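You operate a simulated robot arm through the tools that you are given. There is no shell and no other tool. Be economical: measure what you need, move in short steps, check, and stop when the job is done.

Carry out the task below with a simulated robot arm. There is one attempt and no reset: what you move stays moved.

TASK
Put the 2.0 mm shim from the clamp end of the parts bench on the grey pedal and the 1.5 mm shim on top of the white label roll.

It is judged by the outcome, as a careful person would: the job done as asked, and still so three seconds after it is handed in. It fails if anything else is knocked over, pushed out of place, dropped, spilled or broken.

THE ROBOT
A 6-joint arm with a two-finger parallel gripper, fixed in place. Base frame: the origin is at the foot of the arm, x ahead of it, y to its left, z up; the work surface is at about z = 0. Lengths are in mm, angles in rad, forces in N, time in s.
With the tool pointing down near the work surface it reaches from about 160 to 420 mm from the base axis. Its first joint turns from -1.152 to 1.152 rad. Payload 1.57 kg.
Tool frame: the origin (TCP) lies between the finger pads and is the grasp point; the fingertips stand 30 mm ahead of it; z points along the fingers, y is the line along which they close. The gripper opens to 80 mm. The fingers are 17 mm wide and 12 mm thick; the gripper's body (40 by 82 mm) begins 80 mm behind the TCP.
Orientation is told as [roll, pitch, yaw] about the base's x, y, z axes, in that order, counted from this pose: with the fingers straight down and closing along the base's y, the tool's x points along the base's -x, its y along +y and its z along -z.

THE INTERFACE
- The arm moves only by the tool apply_moves. Its argument "series" is a list that holds one entry, the list of rows, each a list of 7 numbers: the shift along the tool's x, y, z in units of 30 mm (1.0 is 30 mm), then the turn, a rotation vector about the tool's x, y, z in units of 4 degrees (1.0 is 4 degrees), then the opening, from 0 (shut) to 1 (fully open). In form: [[[dx, dy, dz, wx, wy, wz, hand], ...]]. A call has 1 to 20 rows; each row shifts and turns the commanded pose from where the row before left it, along the tool's axes as they then stand. A call with a number of a shift or a turn outside -1 to 1 is refused whole. A row lasts 0.2 s, in which the tool goes at most 50 mm and 0.15 rad; a call with a longer step from one row to the next is refused whole, and so is a gripper value outside its range. A pose out of reach is approached as far as the arm can. The call stops where the force on the tool passes 40 N (or 10 N more than at its start, if that is more) or the arm is blocked; 0.2 s more then pass. The fingers move at their own pace (about 153 mm/s each) and stop on an object; they squeeze with about 43 N. The grip force told is the motor's: it shows also when the fingers shut on nothing. Time passes only in rows, and 0.2 s behind the last, so rows that do not move let the fingers close. It gives the time, the measured TCP pose, the force on the tool (base axes), the opening and the grip force at its end, in the units of the frame above (readings bear some noise).
- Cameras (640 x 400 px; columns grow to the right, rows downward): "scene" is fixed at [54.3, -336.1, 406.9]; the picture's right is [0.90, -0.44, 0.00], its down [-0.32, -0.64, -0.70] and it looks along [0.31, 0.62, -0.72] (base axes); focal length 306 px, centre (320, 200). "wrist" rides on the gripper at [-32, 0, -78] in the tool frame; the picture's right is [0.00, -1.00, 0.00], its down [0.97, 0.00, -0.24] and it looks along [0.24, 0.00, 0.97] (tool axes); focal length 218 px, centre (320, 200).
- snapshot(camera): a new picture of that camera. No time passes.
- probe_pixels(camera, pixels): for up to 12 pixels [column, row] of the newest picture of that camera ("zoom" is the newest enlarged one), the place [x, y, z] in the base frame of the surface seen there, good to about 3 mm, but the place of the scene camera against the robot may be out by one fixed shift of up to 25 mm in any direction. No time passes.
- close_up(camera, box): a new picture of the part [left, top, right, bottom] of that camera's present view, enlarged. No time passes.
- close_job(): hands the job in; it is judged then, once.

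Work in short steps. Measure before you move; look again where a grasp or a placing could have gone wrong, and mend it. You have 60 turns and 30 pictures in all, the two below and enlarged ones among them. Open the gripper and draw the arm clear of the work before you hand the job in, unless the task says otherwise; then end with one line.

The tools are called after "Call:" by a JSON object that holds its "op" and its "data". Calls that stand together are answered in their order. apply_moves: Moves the arm, as the interface text tells. Its arguments: {"type":"object","properties":{"series":{"type":"array","items":{"type":"array","items":{"type":"array","items":{"type":"number"}}}}},"required":["series"]} The other tools are called the same way: snapshot (camera) takes a picture; probe_pixels (camera, pixels) gives the place of the surface under pixels of a picture; close_up (camera, box) takes an enlarged picture of a part of a camera's view; close_job () hands the job in.

At the start:

```text
t: 0.0
tcp_pos: [310.1, -86.4, 182.9]
ee_rot: [-0.003, -0.002, -0.001]
force: [0.4, -0.1, 0.4]
gripper_width: 80.2
grip_force: 0.1
```

scene: 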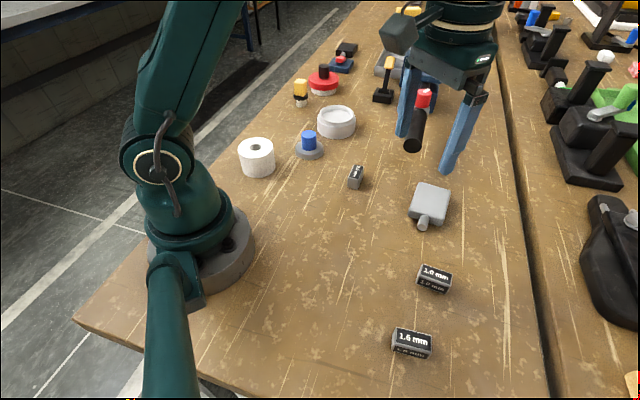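
wrist: 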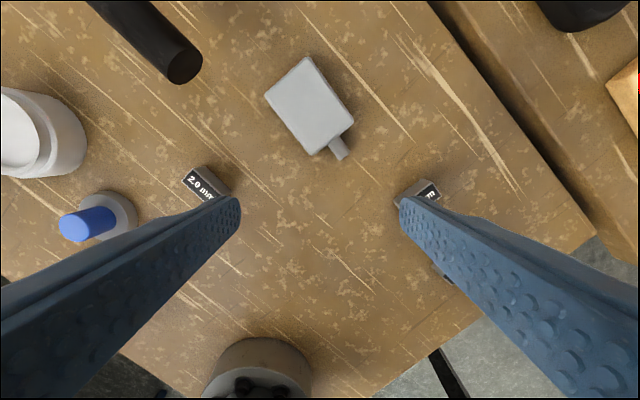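

I see three labelled blocks, at about (355,177), (435,278) and (411,342) in the scene. I'll zoom in to read the labels and look at the far bench.

Call:
{"op": "close_up", "data": {"camera": "scene", "box": [330, 150, 490, 370]}}

Call:
{"op": "close_up", "data": {"camera": "scene", "box": [220, 0, 460, 180]}}

Call:
{"op": "close_up", "data": {"camera": "scene", "box": [480, 0, 640, 400]}}

```text
1.82 times, centred on (410, 260) of scene
```

zoom: 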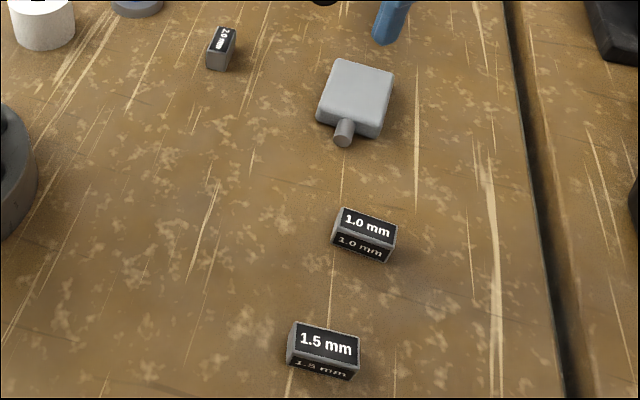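

```text
2.22 times, centred on (340, 90) of scene
```

zoom: 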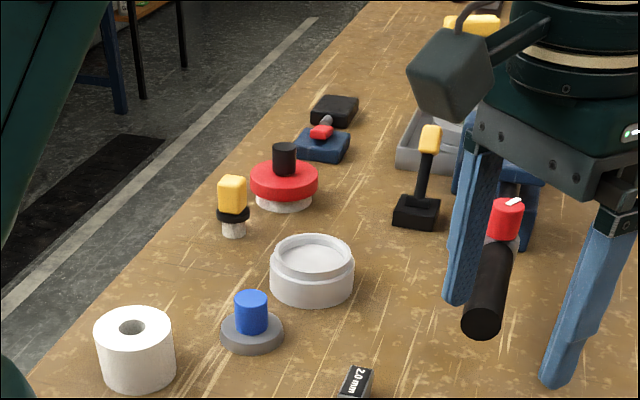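

```text
1.00 times, centred on (560, 200) of scene
```

zoom: 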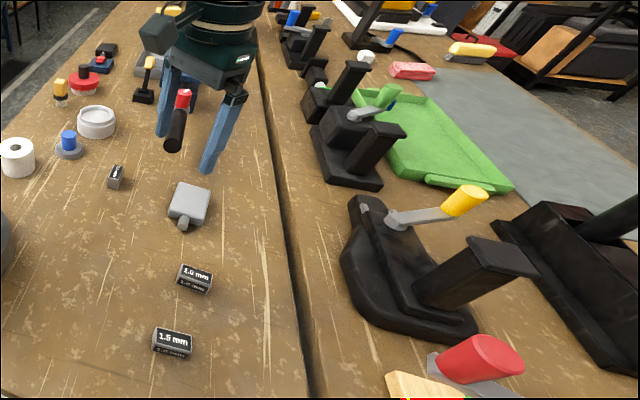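

Labels are 2.0 mm (355,177), 1.0 mm (435,278) and 1.5 mm (411,342). I'll probe the objects in both cameras to find the scene camera's shift.

Call:
{"op": "probe_pixels", "data": {"camera": "wrist", "pixels": [[205, 180], [310, 105], [275, 97], [307, 60], [352, 112], [315, 152], [338, 150], [428, 190], [15, 125], [88, 222], [185, 65], [210, 165]]}}

Call:
{"op": "snapshot", "data": {"camera": "scene"}}

Call:
{"op": "probe_pixels", "data": {"camera": "scene", "pixels": [[357, 171], [431, 196], [418, 184], [449, 190], [411, 214], [442, 220], [436, 272], [413, 336], [256, 146], [241, 150], [273, 150], [309, 134]]}}

```text
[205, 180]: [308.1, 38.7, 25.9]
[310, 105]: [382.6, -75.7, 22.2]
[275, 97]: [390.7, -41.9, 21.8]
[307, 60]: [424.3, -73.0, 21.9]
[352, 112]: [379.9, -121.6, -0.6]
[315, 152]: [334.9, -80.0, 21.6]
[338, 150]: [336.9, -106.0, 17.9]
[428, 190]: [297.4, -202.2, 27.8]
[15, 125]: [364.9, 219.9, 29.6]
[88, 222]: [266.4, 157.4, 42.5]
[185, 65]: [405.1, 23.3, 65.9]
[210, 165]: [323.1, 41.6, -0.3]
```

```text
24 pictures are left
```

scene: 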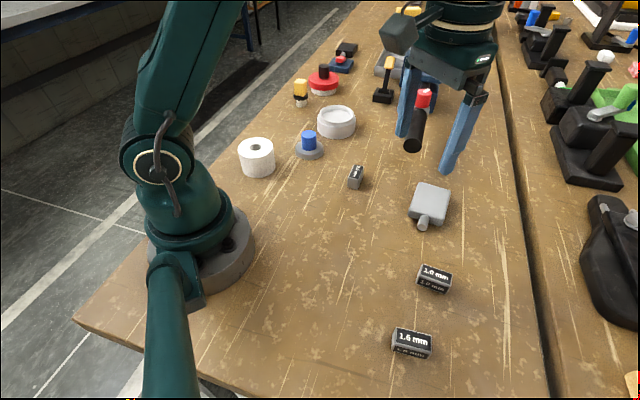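

```text
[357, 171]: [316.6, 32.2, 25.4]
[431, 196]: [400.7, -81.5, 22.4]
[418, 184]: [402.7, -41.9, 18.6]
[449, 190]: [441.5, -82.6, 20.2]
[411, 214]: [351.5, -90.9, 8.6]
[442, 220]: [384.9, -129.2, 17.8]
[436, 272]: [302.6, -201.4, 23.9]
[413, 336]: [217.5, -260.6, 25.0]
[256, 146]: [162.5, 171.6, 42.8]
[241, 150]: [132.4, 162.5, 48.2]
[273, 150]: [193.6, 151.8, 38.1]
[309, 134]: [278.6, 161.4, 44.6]
```

Scene shift relative to the wrist is roughly (+9,-2,0). I'll move above the 2.0 mm shim and look down at it.

Call:
{"op": "apply_moves", "data": {"series": [[[0, 0.85, 0, 0, 0, 0, 1], [0, 0.85, 0, 0, 0, 0, 1], [0, 0.85, 0, 0, 0, 0, 1], [0, 0.85, 0, 0, 0, 0, 1], [0, 0.85, 0, 0, 0, 0, 1], [0, 0, 0, 0, 0, 0, 1]]]}}

Call:
{"op": "snapshot", "data": {"camera": "wrist"}}

Call:
{"op": "snapshot", "data": {"camera": "scene"}}

```text
t: 1.4
tcp_pos: [309.8, 41.0, 183.2]
ee_rot: [-0.002, -0.001, -0.001]
force: [0.1, 0.3, -0.4]
gripper_width: 80.1
grip_force: 0.2
```

```text
23 pictures are left
```

wrist: 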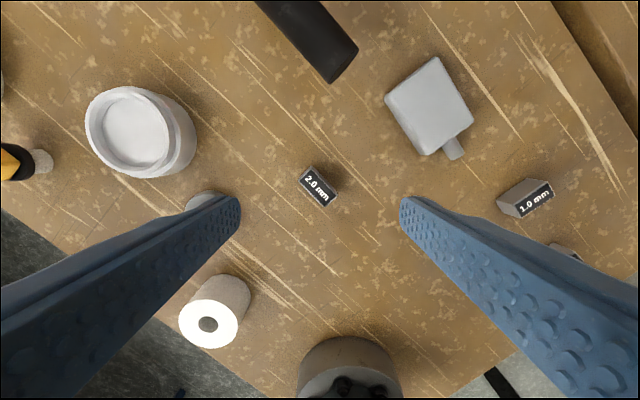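

```text
22 pictures are left
```

scene: 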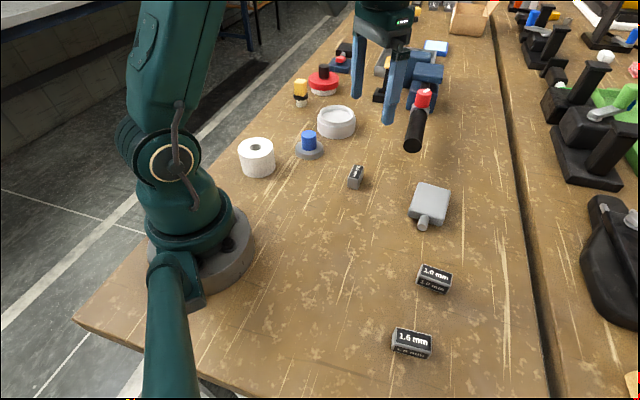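

Zooming on the shim for its edges, and on the far part of the bench in case there is a second 2.0 mm shim.

Call:
{"op": "close_up", "data": {"camera": "scene", "box": [320, 0, 520, 125]}}

Call:
{"op": "close_up", "data": {"camera": "wrist", "box": [280, 155, 360, 215]}}

```text
3.20 times, centred on (420, 62) of scene
```

zoom: 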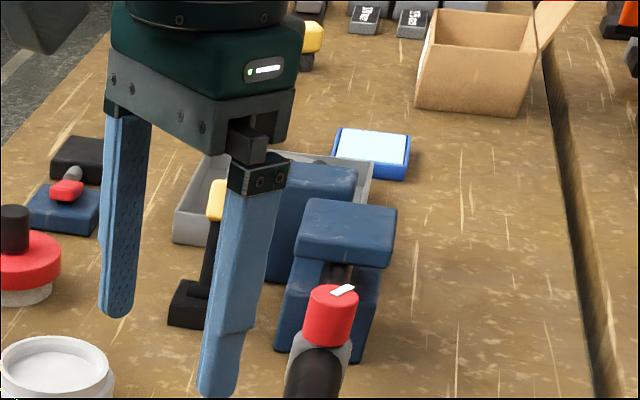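

```text
6.67 times, centred on (320, 185) of wrist
```

zoom: 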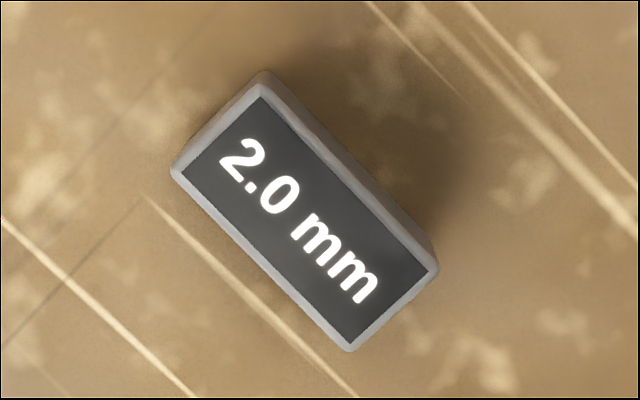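

Call:
{"op": "close_up", "data": {"camera": "scene", "box": [400, 0, 500, 50]}}

Call:
{"op": "probe_pixels", "data": {"camera": "wrist", "pixels": [[318, 188], [320, 165], [303, 182], [333, 201], [342, 191], [405, 85], [432, 60], [420, 150], [468, 115], [430, 105], [208, 324], [230, 325]]}}

```text
6.40 times, centred on (450, 25) of scene
```

zoom: 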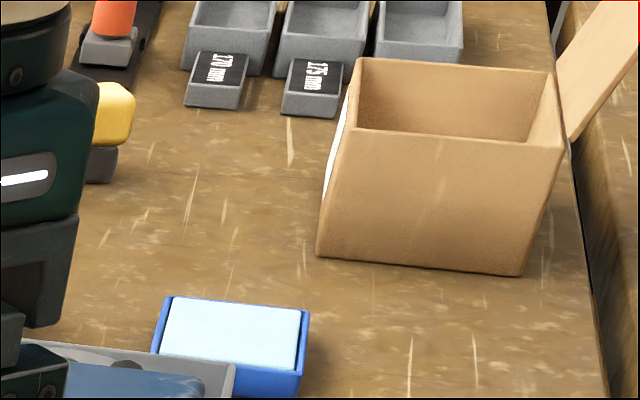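

```text
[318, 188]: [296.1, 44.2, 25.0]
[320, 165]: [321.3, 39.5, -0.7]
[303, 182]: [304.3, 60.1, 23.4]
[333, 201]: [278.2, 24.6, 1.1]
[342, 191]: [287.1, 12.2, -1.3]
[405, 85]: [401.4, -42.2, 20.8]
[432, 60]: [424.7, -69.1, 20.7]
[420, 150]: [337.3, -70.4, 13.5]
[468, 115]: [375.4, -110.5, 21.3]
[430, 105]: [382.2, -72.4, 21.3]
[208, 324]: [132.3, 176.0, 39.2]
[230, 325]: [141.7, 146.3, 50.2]
```

The far-end blocks are bin labels out of reach, so this is the 2.0 mm shim. Its top corners give a block about 41×20×25 mm, centred at (296.6, 43.0), with the long axis at 43.5°. I'll turn the tool to match and go partway down.

Call:
{"op": "apply_moves", "data": {"series": [[[0.44, 0.067, 0, 0, 0, 0, 1], [0, 0, 0, 0, 0, -0.99, 1], [0, 0, 0, 0, 0, -0.99, 1], [0, 0, 0, 0, 0, -0.99, 1], [0, 0, 0, 0, 0, -0.99, 1], [0, 0, 0, 0, 0, -0.99, 1], [0, 0, 0, 0, 0, -0.99, 1], [0, 0, 0, 0, 0, -0.99, 1], [0, 0, 0, 0, 0, -0.99, 1], [0, 0, 0, 0, 0, -0.99, 1], [0, 0, 0, 0, 0, -0.99, 1], [0, 0, 0, 0, 0, -0.99, 1], [0, 0, 0.9, 0, 0, 0, 1], [0, 0, 0.9, 0, 0, 0, 1], [0, 0, 0.9, 0, 0, 0, 1], [0, 0, 0, 0, 0, 0, 1]]]}}

Call:
{"op": "snapshot", "data": {"camera": "wrist"}}

```text
t: 4.8
tcp_pos: [295.2, 44.9, 100.8]
ee_rot: [-0.002, 0.001, 0.761]
force: [-0.9, -0.1, -0.4]
gripper_width: 79.9
grip_force: 0.0
```

```text
18 pictures are left
```

wrist: 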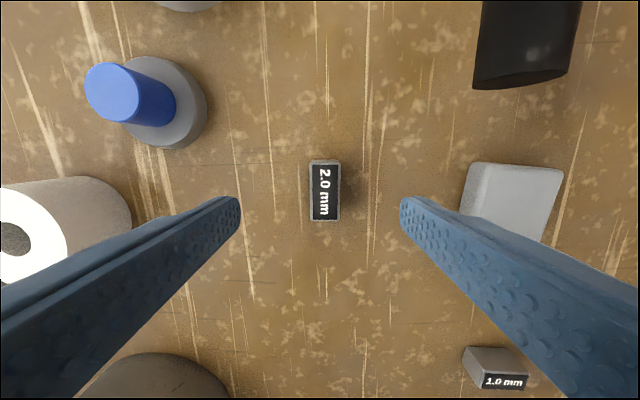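

Aligned; the block sits about 3 mm toward tool -y. I'll correct that, descend to z≈36 and close.

Call:
{"op": "apply_moves", "data": {"series": [[[0, -0.1, 0.7, 0, 0, 0, 1], [0, 0, 0.7, 0, 0, 0, 1], [0, 0, 0.5, 0, 0, 0, 1], [0, 0, 0.26, 0, 0, 0, 1], [0, 0, 0, 0, 0, 0, 1], [0, 0, 0, 0, 0, 0, 0], [0, 0, 0, 0, 0, 0, 0], [0, 0, 0, 0, 0, 0, 0]]]}}

```text
t: 6.6
tcp_pos: [300.3, 40.8, 36.8]
ee_rot: [-0.002, 0.002, 0.758]
force: [0.0, 0.2, 0.5]
gripper_width: 20.9
grip_force: 34.6
```

Gripped (20.9 mm). I'll lift to about 125 and travel to above the pedal's centre, about (381,-74).

Call:
{"op": "apply_moves", "data": {"series": [[[0, 0, -1, 0, 0, 0, 0], [0, 0, -1, 0, 0, 0, 0], [0, 0, -1, 0, 0, 0, 0], [0.114, -0.78, 0, 0, 0, 0, 0], [0.114, -0.78, 0, 0, 0, 0, 0], [0.114, -0.78, 0, 0, 0, 0, 0], [0.114, -0.78, 0, 0, 0, 0, 0], [0.114, -0.78, 0, 0, 0, 0, 0], [0.114, -0.78, 0, 0, 0, 0, 0], [0, 0, 0, 0, 0, 0, 0], [0, 0, 0, 0, 0, 0, 0]]]}}

Call:
{"op": "snapshot", "data": {"camera": "wrist"}}

Call:
{"op": "snapshot", "data": {"camera": "scene"}}

```text
t: 9.0
tcp_pos: [382.0, -74.5, 126.1]
ee_rot: [-0.002, 0.003, 0.76]
force: [0.7, 0.8, -0.1]
gripper_width: 21.0
grip_force: 34.4
```

```text
17 pictures are left
```

wrist: 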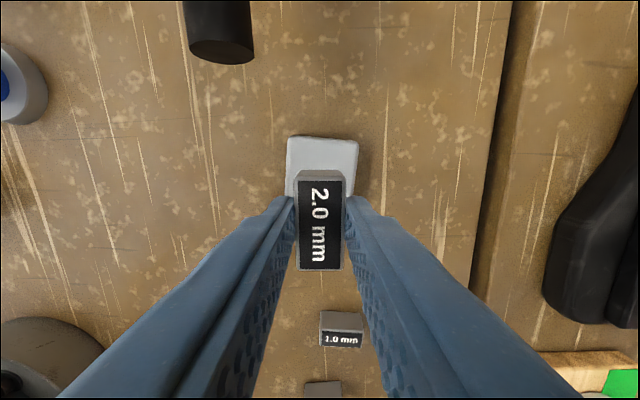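

```text
16 pictures are left
```

scene: 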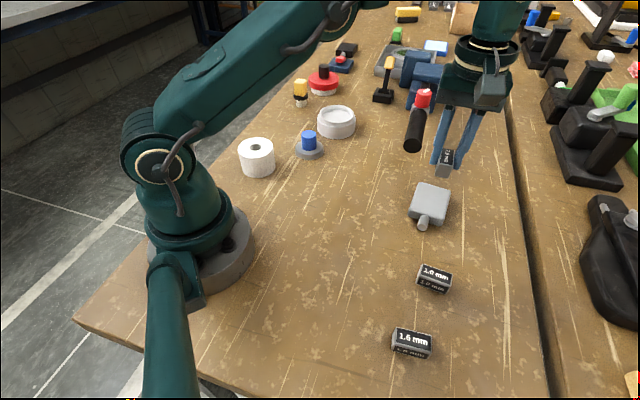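

The shim is centred over the pedal (top face columns 287–358, TCP near its centre). The shim bottom is about 36 mm below the TCP and the pedal top is at about 22, so I'll lower to TCP z≈60.

Call:
{"op": "apply_moves", "data": {"series": [[[0, -0.04, 0.8, 0, 0, 0, 0], [0, 0, 0.7, 0, 0, 0, 0], [0, 0, 0.4, 0, 0, 0, 0], [0, 0, 0.2, 0, 0, 0, 0], [0, 0, 0.1, 0, 0, 0, 0], [0, 0, 0, 0, 0, 0, 0]]]}}

Call:
{"op": "close_up", "data": {"camera": "scene", "box": [380, 140, 490, 240]}}

```text
t: 10.4
tcp_pos: [382.5, -73.9, 59.5]
ee_rot: [-0.001, 0.001, 0.757]
force: [-0.3, 0.3, -0.2]
gripper_width: 21.0
grip_force: 34.1
```

```text
4.00 times, centred on (435, 190) of scene
```

zoom: 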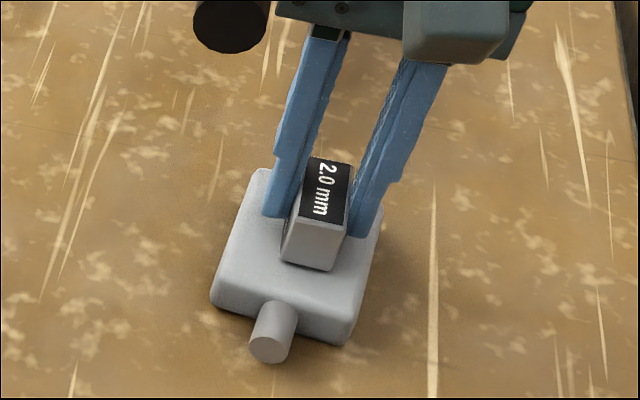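

The shim is slightly toward the far end, so I'll shift 6 mm nearer and lower in small steps until the force changes.

Call:
{"op": "apply_moves", "data": {"series": [[[0.2, 0, 0, 0, 0, 0, 0], [0, 0, 0.03, 0, 0, 0, 0], [0, 0, 0, 0, 0, 0, 0]]]}}

Call:
{"op": "apply_moves", "data": {"series": [[[0, 0, 0.03, 0, 0, 0, 0], [0, 0, 0, 0, 0, 0, 0]]]}}

```text
t: 11.2
tcp_pos: [377.9, -79.8, 58.8]
ee_rot: [-0.003, -0.001, 0.759]
force: [-0.6, 0.3, -0.1]
gripper_width: 20.7
grip_force: 34.5
```

```text
t: 11.8
tcp_pos: [377.7, -79.9, 58.1]
ee_rot: [-0.004, -0.002, 0.758]
force: [-4.5, 1.3, 14.6]
gripper_width: 20.8
grip_force: 33.8
```

Contact at 14.6 N. Releasing and rising.

Call:
{"op": "apply_moves", "data": {"series": [[[0, 0, 0, 0, 0, 0, 0.5], [0, 0, 0, 0, 0, 0, 0.5], [0, 0, -0.6, 0, 0, 0, 0.5], [0, 0, -1, 0, 0, 0, 0.5], [0, 0, -1, 0, 0, 0, 0.6], [0, 0, -1, 0, 0, 0, 1], [0, 0, 0, 0, 0, 0, 1]]]}}

Call:
{"op": "snapshot", "data": {"camera": "wrist"}}

```text
t: 13.4
tcp_pos: [373.2, -77.6, 165.5]
ee_rot: [-0.002, 0.002, 0.757]
force: [0.4, 0.2, 0.2]
gripper_width: 79.9
grip_force: 0.0
```

```text
14 pictures are left
```

wrist: 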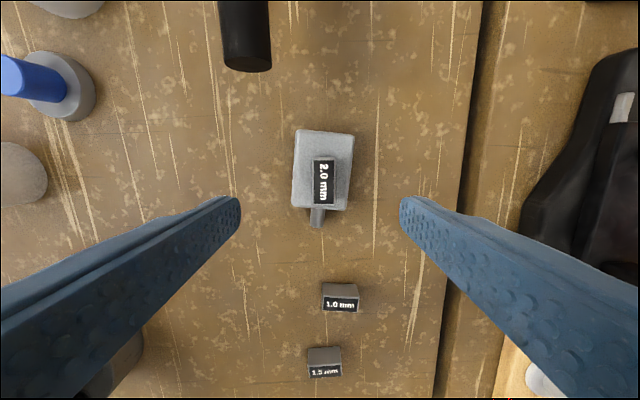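

The 2.0 mm shim rests on the pedal. I'll travel to above the 1.5 mm shim, about (210,-257), and start the 90° turn.

Call:
{"op": "apply_moves", "data": {"series": [[[0.777, -0.05, 0, 0, 0, 0, 1], [0.777, -0.05, 0, 0, 0, 0, 1], [0.777, -0.05, 0, 0, 0, 0, 1], [0.777, -0.05, 0, 0, 0, 0, 1], [0.777, -0.05, 0, 0, 0, 0, 1], [0.777, -0.05, 0, 0, 0, 0, 1], [0.777, -0.05, 0, 0, 0, 0, 1], [0.777, -0.05, 0, 0, 0, 0, 1], [0.777, -0.05, 0, 0, 0, 0, 1], [0.777, -0.05, 0, 0, 0, 0, 1], [0, 0, 0, 0, 0, 1, 1], [0, 0, 0, 0, 0, 1, 1], [0, 0, 0, 0, 0, 1, 1], [0, 0, 0, 0, 0, 1, 1], [0, 0, 0, 0, 0, 1, 1], [0, 0, 0, 0, 0, 1, 1]]]}}

Call:
{"op": "apply_moves", "data": {"series": [[[0, 0, 0, 0, 0, 1, 1], [0, 0, 0, 0, 0, 1, 1], [0, 0, 0, 0, 0, 1, 1], [0, 0, 0, 0, 0, 1, 1], [0, 0, 0, 0, 0, 1, 1], [0, 0, 0, 0, 0, 1, 1], [0, 0, 0, 0, 0, 1, 1], [0, 0, 0, 0, 0, 1, 1], [0, 0, 0, 0, 0, 1, 1], [0, 0, 0, 0, 0, 1, 1], [0, 0, 0, 0, 0, 1, 1], [0, 0, 0, 0, 0, 1, 1], [0, 0, 0, 0, 0, 1, 1], [0, 0, 0, 0, 0, 1, 1], [0, 0, 0, 0, 0, 1, 1], [0, 0, 0, 0, 0, 1, 1], [0, 0, 0, 0, 0, 0, 1]]]}}

Call:
{"op": "snapshot", "data": {"camera": "wrist"}}

```text
t: 16.8
tcp_pos: [218.5, -250.9, 167.1]
ee_rot: [-0.004, -0.001, 0.337]
force: [0.4, 0.1, -0.4]
gripper_width: 79.9
grip_force: 0.0
```

```text
t: 20.4
tcp_pos: [219.2, -250.9, 167.2]
ee_rot: [-0.001, -0.002, -0.777]
force: [-0.4, 0.1, -0.6]
gripper_width: 80.0
grip_force: 0.1
```

```text
13 pictures are left
```

wrist: 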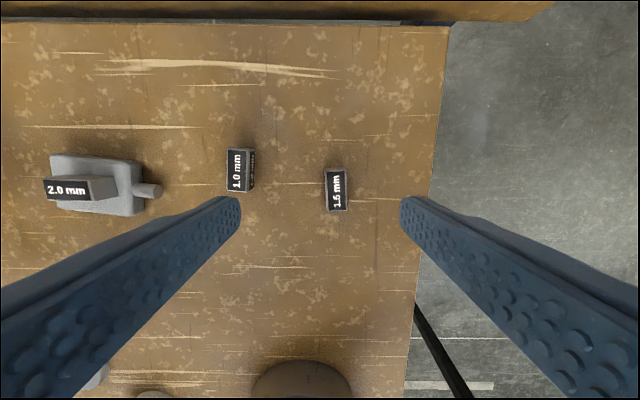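

The 1.5 mm shim at (337,190) is offset about (+11.8, -17) mm in the tool frame and turned about 3°. I'll correct that and go down to about 100 to check.

Call:
{"op": "apply_moves", "data": {"series": [[[0.39, -0.567, 0, 0, 0, 0, 1], [0, 0, 0.8, 0, 0, -0.6, 1], [0, 0, 0.8, 0, 0, 0, 1], [0, 0, 0.6, 0, 0, 0, 1], [0, 0, 0, 0, 0, 0, 1]]]}}

Call:
{"op": "snapshot", "data": {"camera": "wrist"}}

```text
t: 21.6
tcp_pos: [199.4, -254.5, 100.6]
ee_rot: [-0.002, -0.001, -0.736]
force: [-0.5, -0.3, 0.2]
gripper_width: 80.1
grip_force: 0.1
```

```text
12 pictures are left
```

wrist: 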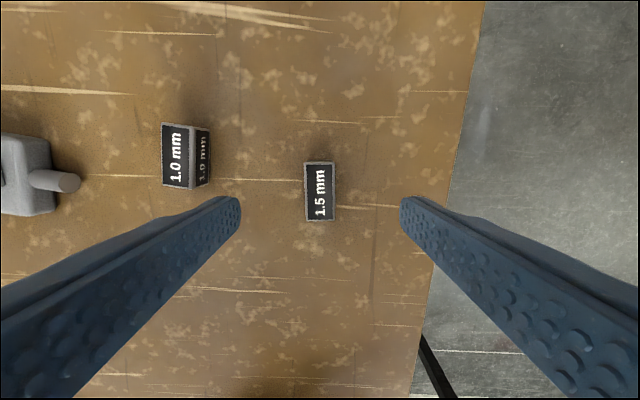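

Centred at (319,191). Descending to z≈36.5 and gripping.

Call:
{"op": "apply_moves", "data": {"series": [[[0, 0, 0.7, 0, 0, 0, 1], [0, 0, 0.7, 0, 0, 0, 1], [0, 0, 0.5, 0, 0, 0, 1], [0, 0, 0.24, 0, 0, 0, 1], [0, 0, 0, 0, 0, 0, 1], [0, 0, 0, 0, 0, 0, 0], [0, 0, 0, 0, 0, 0, 0], [0, 0, 0, 0, 0, 0, 0], [0, 0, -1, 0, 0, 0, 0], [0, 0, -1, 0, 0, 0, 0], [0, 0, -1, 0, 0, 0, 0], [0, 0, -1, 0, 0, 0, 0], [0, 0, 0, 0, 0, 0, 0]]]}}

```text
t: 24.4
tcp_pos: [198.6, -251.9, 155.5]
ee_rot: [-0.001, -0.004, -0.734]
force: [0.3, 0.2, -0.2]
gripper_width: 21.3
grip_force: 34.0
```

Gripped and lifted (21.3 mm). The scene shift comes out at about (+18,-9), and both cameras put the roll at about (139,171) with its top at z≈49 and diameter about 70. I'll pull in and swing round an arc toward it.

Call:
{"op": "apply_moves", "data": {"series": [[[0.657, 0.112, 0, 0, 0, 0, 0], [0.657, 0.112, 0, 0, 0, 0, 0], [0.657, 0.112, 0, 0, 0, 0, 0], [0.657, 0.112, 0, 0, 0, 0, 0], [-0.075, 0.553, 0, 0, 0, -1, 0], [-0.075, 0.553, 0, 0, 0, -1, 0], [-0.075, 0.553, 0, 0, 0, -1, 0], [-0.075, 0.553, 0, 0, 0, -1, 0], [-0.075, 0.553, 0, 0, 0, -1, 0], [-0.075, 0.553, 0, 0, 0, -1, 0], [-0.075, 0.553, 0, 0, 0, -1, 0], [-0.075, 0.553, 0, 0, 0, -1, 0], [-0.075, 0.553, 0, 0, 0, -1, 0], [-0.075, 0.553, 0, 0, 0, -1, 0], [-0.075, 0.553, 0, 0, 0, -1, 0], [-0.075, 0.553, 0, 0, 0, -1, 0], [-0.075, 0.553, 0, 0, 0, -1, 0], [0, 0, 0, 0, 0, 0, 0]]]}}

```text
t: 28.2
tcp_pos: [238.9, -0.7, 157.1]
ee_rot: [-0.003, 0.001, 0.174]
force: [1.2, 0.9, -0.2]
gripper_width: 20.7
grip_force: 34.3
```

On the arc as planned, now at about (239,-1). Continuing 11 more steps, then I'll look.

Call:
{"op": "apply_moves", "data": {"series": [[[-0.075, 0.553, 0, 0, 0, -1, 0], [-0.075, 0.553, 0, 0, 0, -1, 0], [-0.075, 0.553, 0, 0, 0, -1, 0], [-0.075, 0.553, 0, 0, 0, -1, 0], [-0.075, 0.553, 0, 0, 0, -1, 0], [-0.075, 0.553, 0, 0, 0, -1, 0], [-0.075, 0.553, 0, 0, 0, -1, 0], [-0.075, 0.553, 0, 0, 0, -1, 0], [-0.075, 0.553, 0, 0, 0, -1, 0], [-0.075, 0.553, 0, 0, 0, -1, 0], [-0.075, 0.553, 0, 0, 0, -1, 0], [0, 0, 0, 0, 0, 0, 0]]]}}

Call:
{"op": "snapshot", "data": {"camera": "wrist"}}

Call:
{"op": "snapshot", "data": {"camera": "scene"}}

```text
t: 30.8
tcp_pos: [171.3, 164.6, 156.4]
ee_rot: [-0.002, 0.0, 0.942]
force: [1.4, 0.1, -0.2]
gripper_width: 21.0
grip_force: 34.3
```

```text
11 pictures are left
```

wrist: 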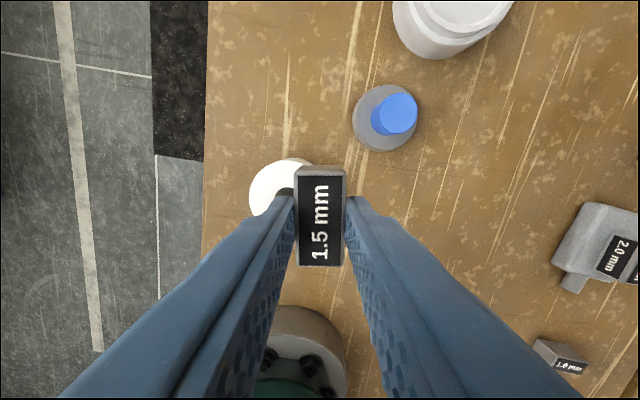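

```text
10 pictures are left
```

scene: 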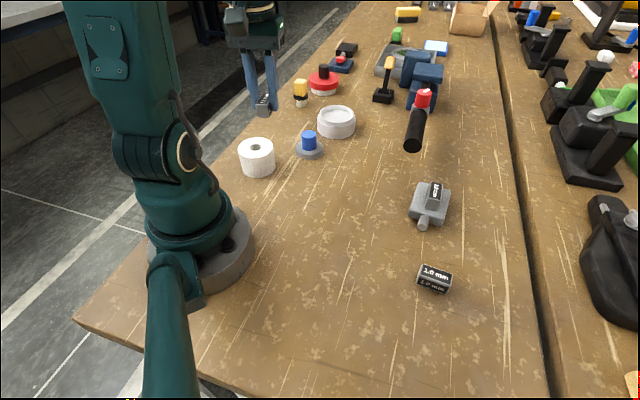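

The roll's top shows left of the shim, its left edge at column 249 and top edge at row 159. Probing points on it.

Call:
{"op": "close_up", "data": {"camera": "wrist", "box": [230, 140, 350, 230]}}

Call:
{"op": "probe_pixels", "data": {"camera": "wrist", "pixels": [[252, 195], [265, 190], [265, 205], [285, 162], [275, 175], [262, 172], [286, 193]]}}

```text
4.44 times, centred on (290, 185) of wrist
```

zoom: 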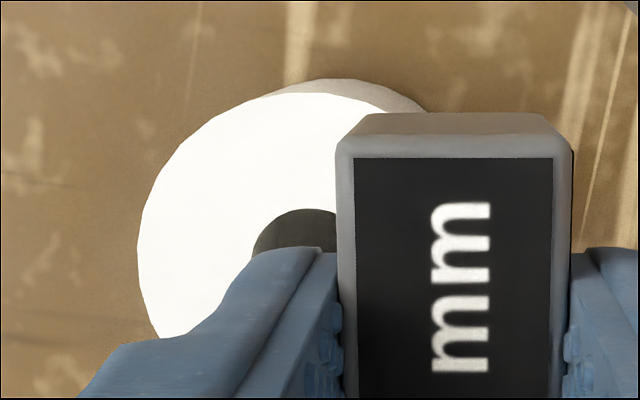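

```text
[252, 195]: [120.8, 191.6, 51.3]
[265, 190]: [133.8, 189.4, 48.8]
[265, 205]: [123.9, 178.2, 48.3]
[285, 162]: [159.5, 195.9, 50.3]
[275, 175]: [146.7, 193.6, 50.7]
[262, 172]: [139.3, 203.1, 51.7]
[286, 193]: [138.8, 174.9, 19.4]
```

Fitting the rim gives a roll centre of about (141.4,171.2), top z≈50 and radius about 34 mm. I'll shift (+12.2,+28.1) in the tool frame, lower to TCP z≈90 and check.

Call:
{"op": "apply_moves", "data": {"series": [[[0.2035, 0.4685, 0, 0, 0, 0, 0], [0.2035, 0.4685, 0, 0, 0, 0, 0], [0, 0, 0.8, 0, 0, 0, 0], [0, 0, 0.8, 0, 0, 0, 0], [0, 0, 0.4, 0, 0, 0, 0], [0, 0, 0.2, 0, 0, 0, 0], [0, 0, 0, 0, 0, 0, 0]]]}}

Call:
{"op": "close_up", "data": {"camera": "scene", "box": [200, 90, 320, 190]}}

Call:
{"op": "snapshot", "data": {"camera": "wrist"}}

```text
t: 32.4
tcp_pos: [141.4, 170.9, 88.1]
ee_rot: [-0.002, 0.002, 0.939]
force: [-0.2, 0.7, -1.4]
gripper_width: 21.0
grip_force: 34.4
```

```text
4.00 times, centred on (260, 140) of scene
```

zoom: 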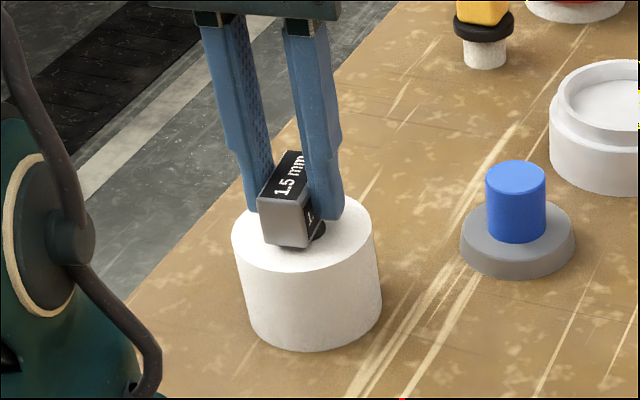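

```text
7 pictures are left
```

wrist: 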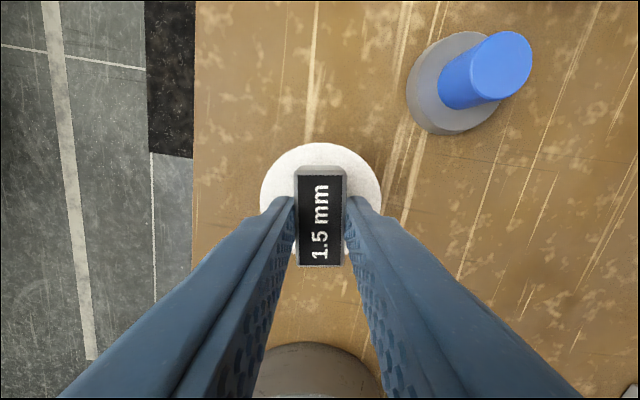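

Centred well (roll columns 261–382). Lowering in 1 mm steps to contact.

Call:
{"op": "apply_moves", "data": {"series": [[[0, 0, 0.035, 0, 0, 0, 0], [0, 0, 0, 0, 0, 0, 0]]]}}

Call:
{"op": "apply_moves", "data": {"series": [[[0, 0, 0.03, 0, 0, 0, 0], [0, 0, 0, 0, 0, 0, 0]]]}}

```text
t: 33.0
tcp_pos: [140.5, 171.4, 88.0]
ee_rot: [-0.001, 0.002, 0.941]
force: [0.0, 1.3, -0.5]
gripper_width: 21.0
grip_force: 33.8
```

```text
t: 33.6
tcp_pos: [142.8, 171.8, 87.0]
ee_rot: [-0.003, 0.001, 0.941]
force: [-0.2, -0.1, 0.3]
gripper_width: 20.8
grip_force: 34.0
```

Call:
{"op": "apply_moves", "data": {"series": [[[0, 0, 0.03, 0, 0, 0, 0], [0, 0, 0, 0, 0, 0, 0]]]}}

```text
t: 34.2
tcp_pos: [143.1, 171.5, 87.1]
ee_rot: [-0.002, 0.001, 0.942]
force: [0.8, 0.1, 0.0]
gripper_width: 20.7
grip_force: 34.4
```

No contact yet. One more small step.

Call:
{"op": "apply_moves", "data": {"series": [[[0, 0, 0.03, 0, 0, 0, 0], [0, 0, 0, 0, 0, 0, 0]]]}}

```text
t: 34.8
tcp_pos: [142.9, 170.3, 86.2]
ee_rot: [-0.002, 0.003, 0.942]
force: [-1.0, -0.6, 0.5]
gripper_width: 20.8
grip_force: 33.8
```

Call:
{"op": "apply_moves", "data": {"series": [[[0, 0, 0.03, 0, 0, 0, 0], [0, 0, 0, 0, 0, 0, 0]]]}}

```text
t: 35.4
tcp_pos: [142.0, 169.9, 84.1]
ee_rot: [-0.001, 0.002, 0.942]
force: [0.5, -0.2, 1.0]
gripper_width: 20.9
grip_force: 34.9
```

Call:
{"op": "apply_moves", "data": {"series": [[[0, 0, 0.03, 0, 0, 0, 0], [0, 0, 0, 0, 0, 0, 0]]]}}

Call:
{"op": "close_up", "data": {"camera": "scene", "box": [220, 110, 290, 185]}}

```text
t: 36.0
tcp_pos: [142.0, 170.8, 84.7]
ee_rot: [-0.003, -0.001, 0.94]
force: [-7.0, -2.1, 33.9]
gripper_width: 20.8
grip_force: 34.2
```

```text
5.33 times, centred on (255, 148) of scene
```

zoom: 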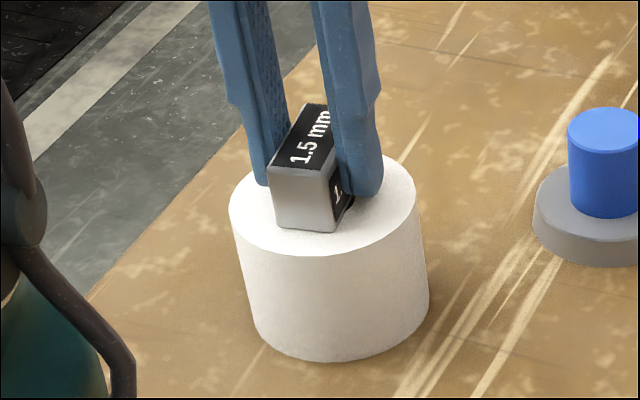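

Contact made and the shim is seated. I'll ease up slightly, release and rise straight.

Call:
{"op": "apply_moves", "data": {"series": [[[0, 0, -0.02, 0, 0, 0, 0], [0, 0, 0, 0, 0, 0, 0.45], [0, 0, 0, 0, 0, 0, 0.45], [0, 0, -0.5, 0, 0, 0, 0.45], [0, 0, -0.9, 0, 0, 0, 0.45], [0, 0, -0.9, 0, 0, 0, 0.45], [0, 0, -0.9, 0, 0, 0, 0.45], [-0.8, 0, 0, 0, 0, 0, 0.45], [-0.8, 0, 0, 0, 0, 0, 0.45], [0, 0, 0, 0, 0, 0, 0.45]]]}}

Call:
{"op": "snapshot", "data": {"camera": "scene"}}

Call:
{"op": "snapshot", "data": {"camera": "wrist"}}

```text
t: 38.2
tcp_pos: [170.8, 209.3, 180.9]
ee_rot: [-0.001, 0.004, 0.94]
force: [0.4, 0.5, -0.8]
gripper_width: 35.9
grip_force: 0.1
```

```text
5 pictures are left
```

scene: 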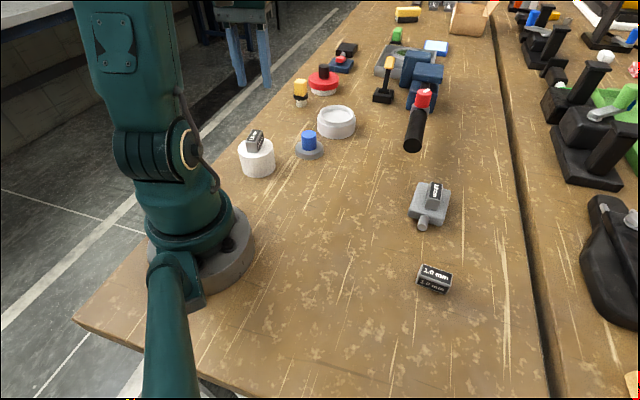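

```text
4 pictures are left
```

wrist: 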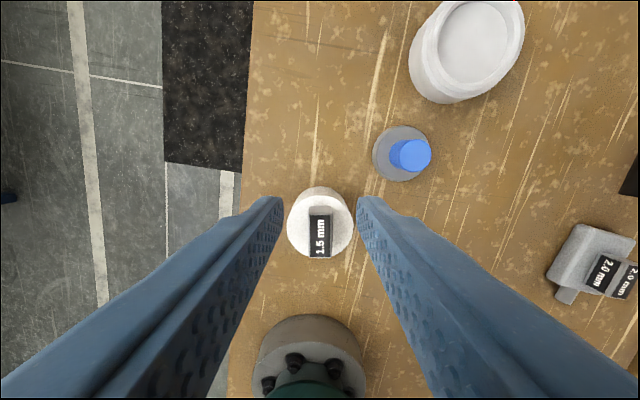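

The 1.5 mm shim sits on the roll. A close look at the pedal shim for a final check.

Call:
{"op": "close_up", "data": {"camera": "scene", "box": [395, 165, 465, 240]}}

```text
5.33 times, centred on (430, 202) of scene
```

zoom: 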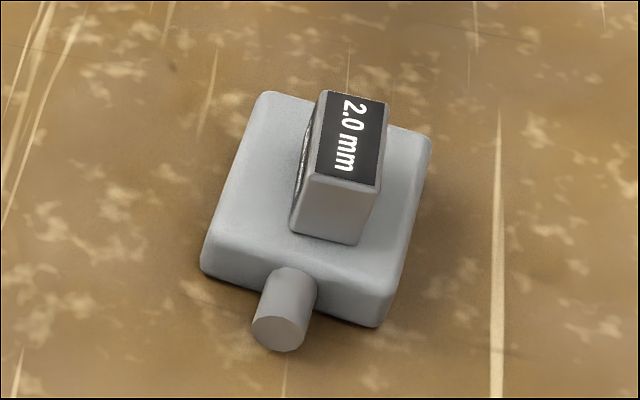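

Both shims rest flat and well inside their supports, nothing else has moved, and the arm is clear. Handing in.

Call:
{"op": "close_job", "data": {}}

```text
The job is handed in.
```

The 2.0 mm shim is on the grey pedal and the 1.5 mm shim is on top of the white label roll; the last pictures showed both resting steadily and nothing else moved.
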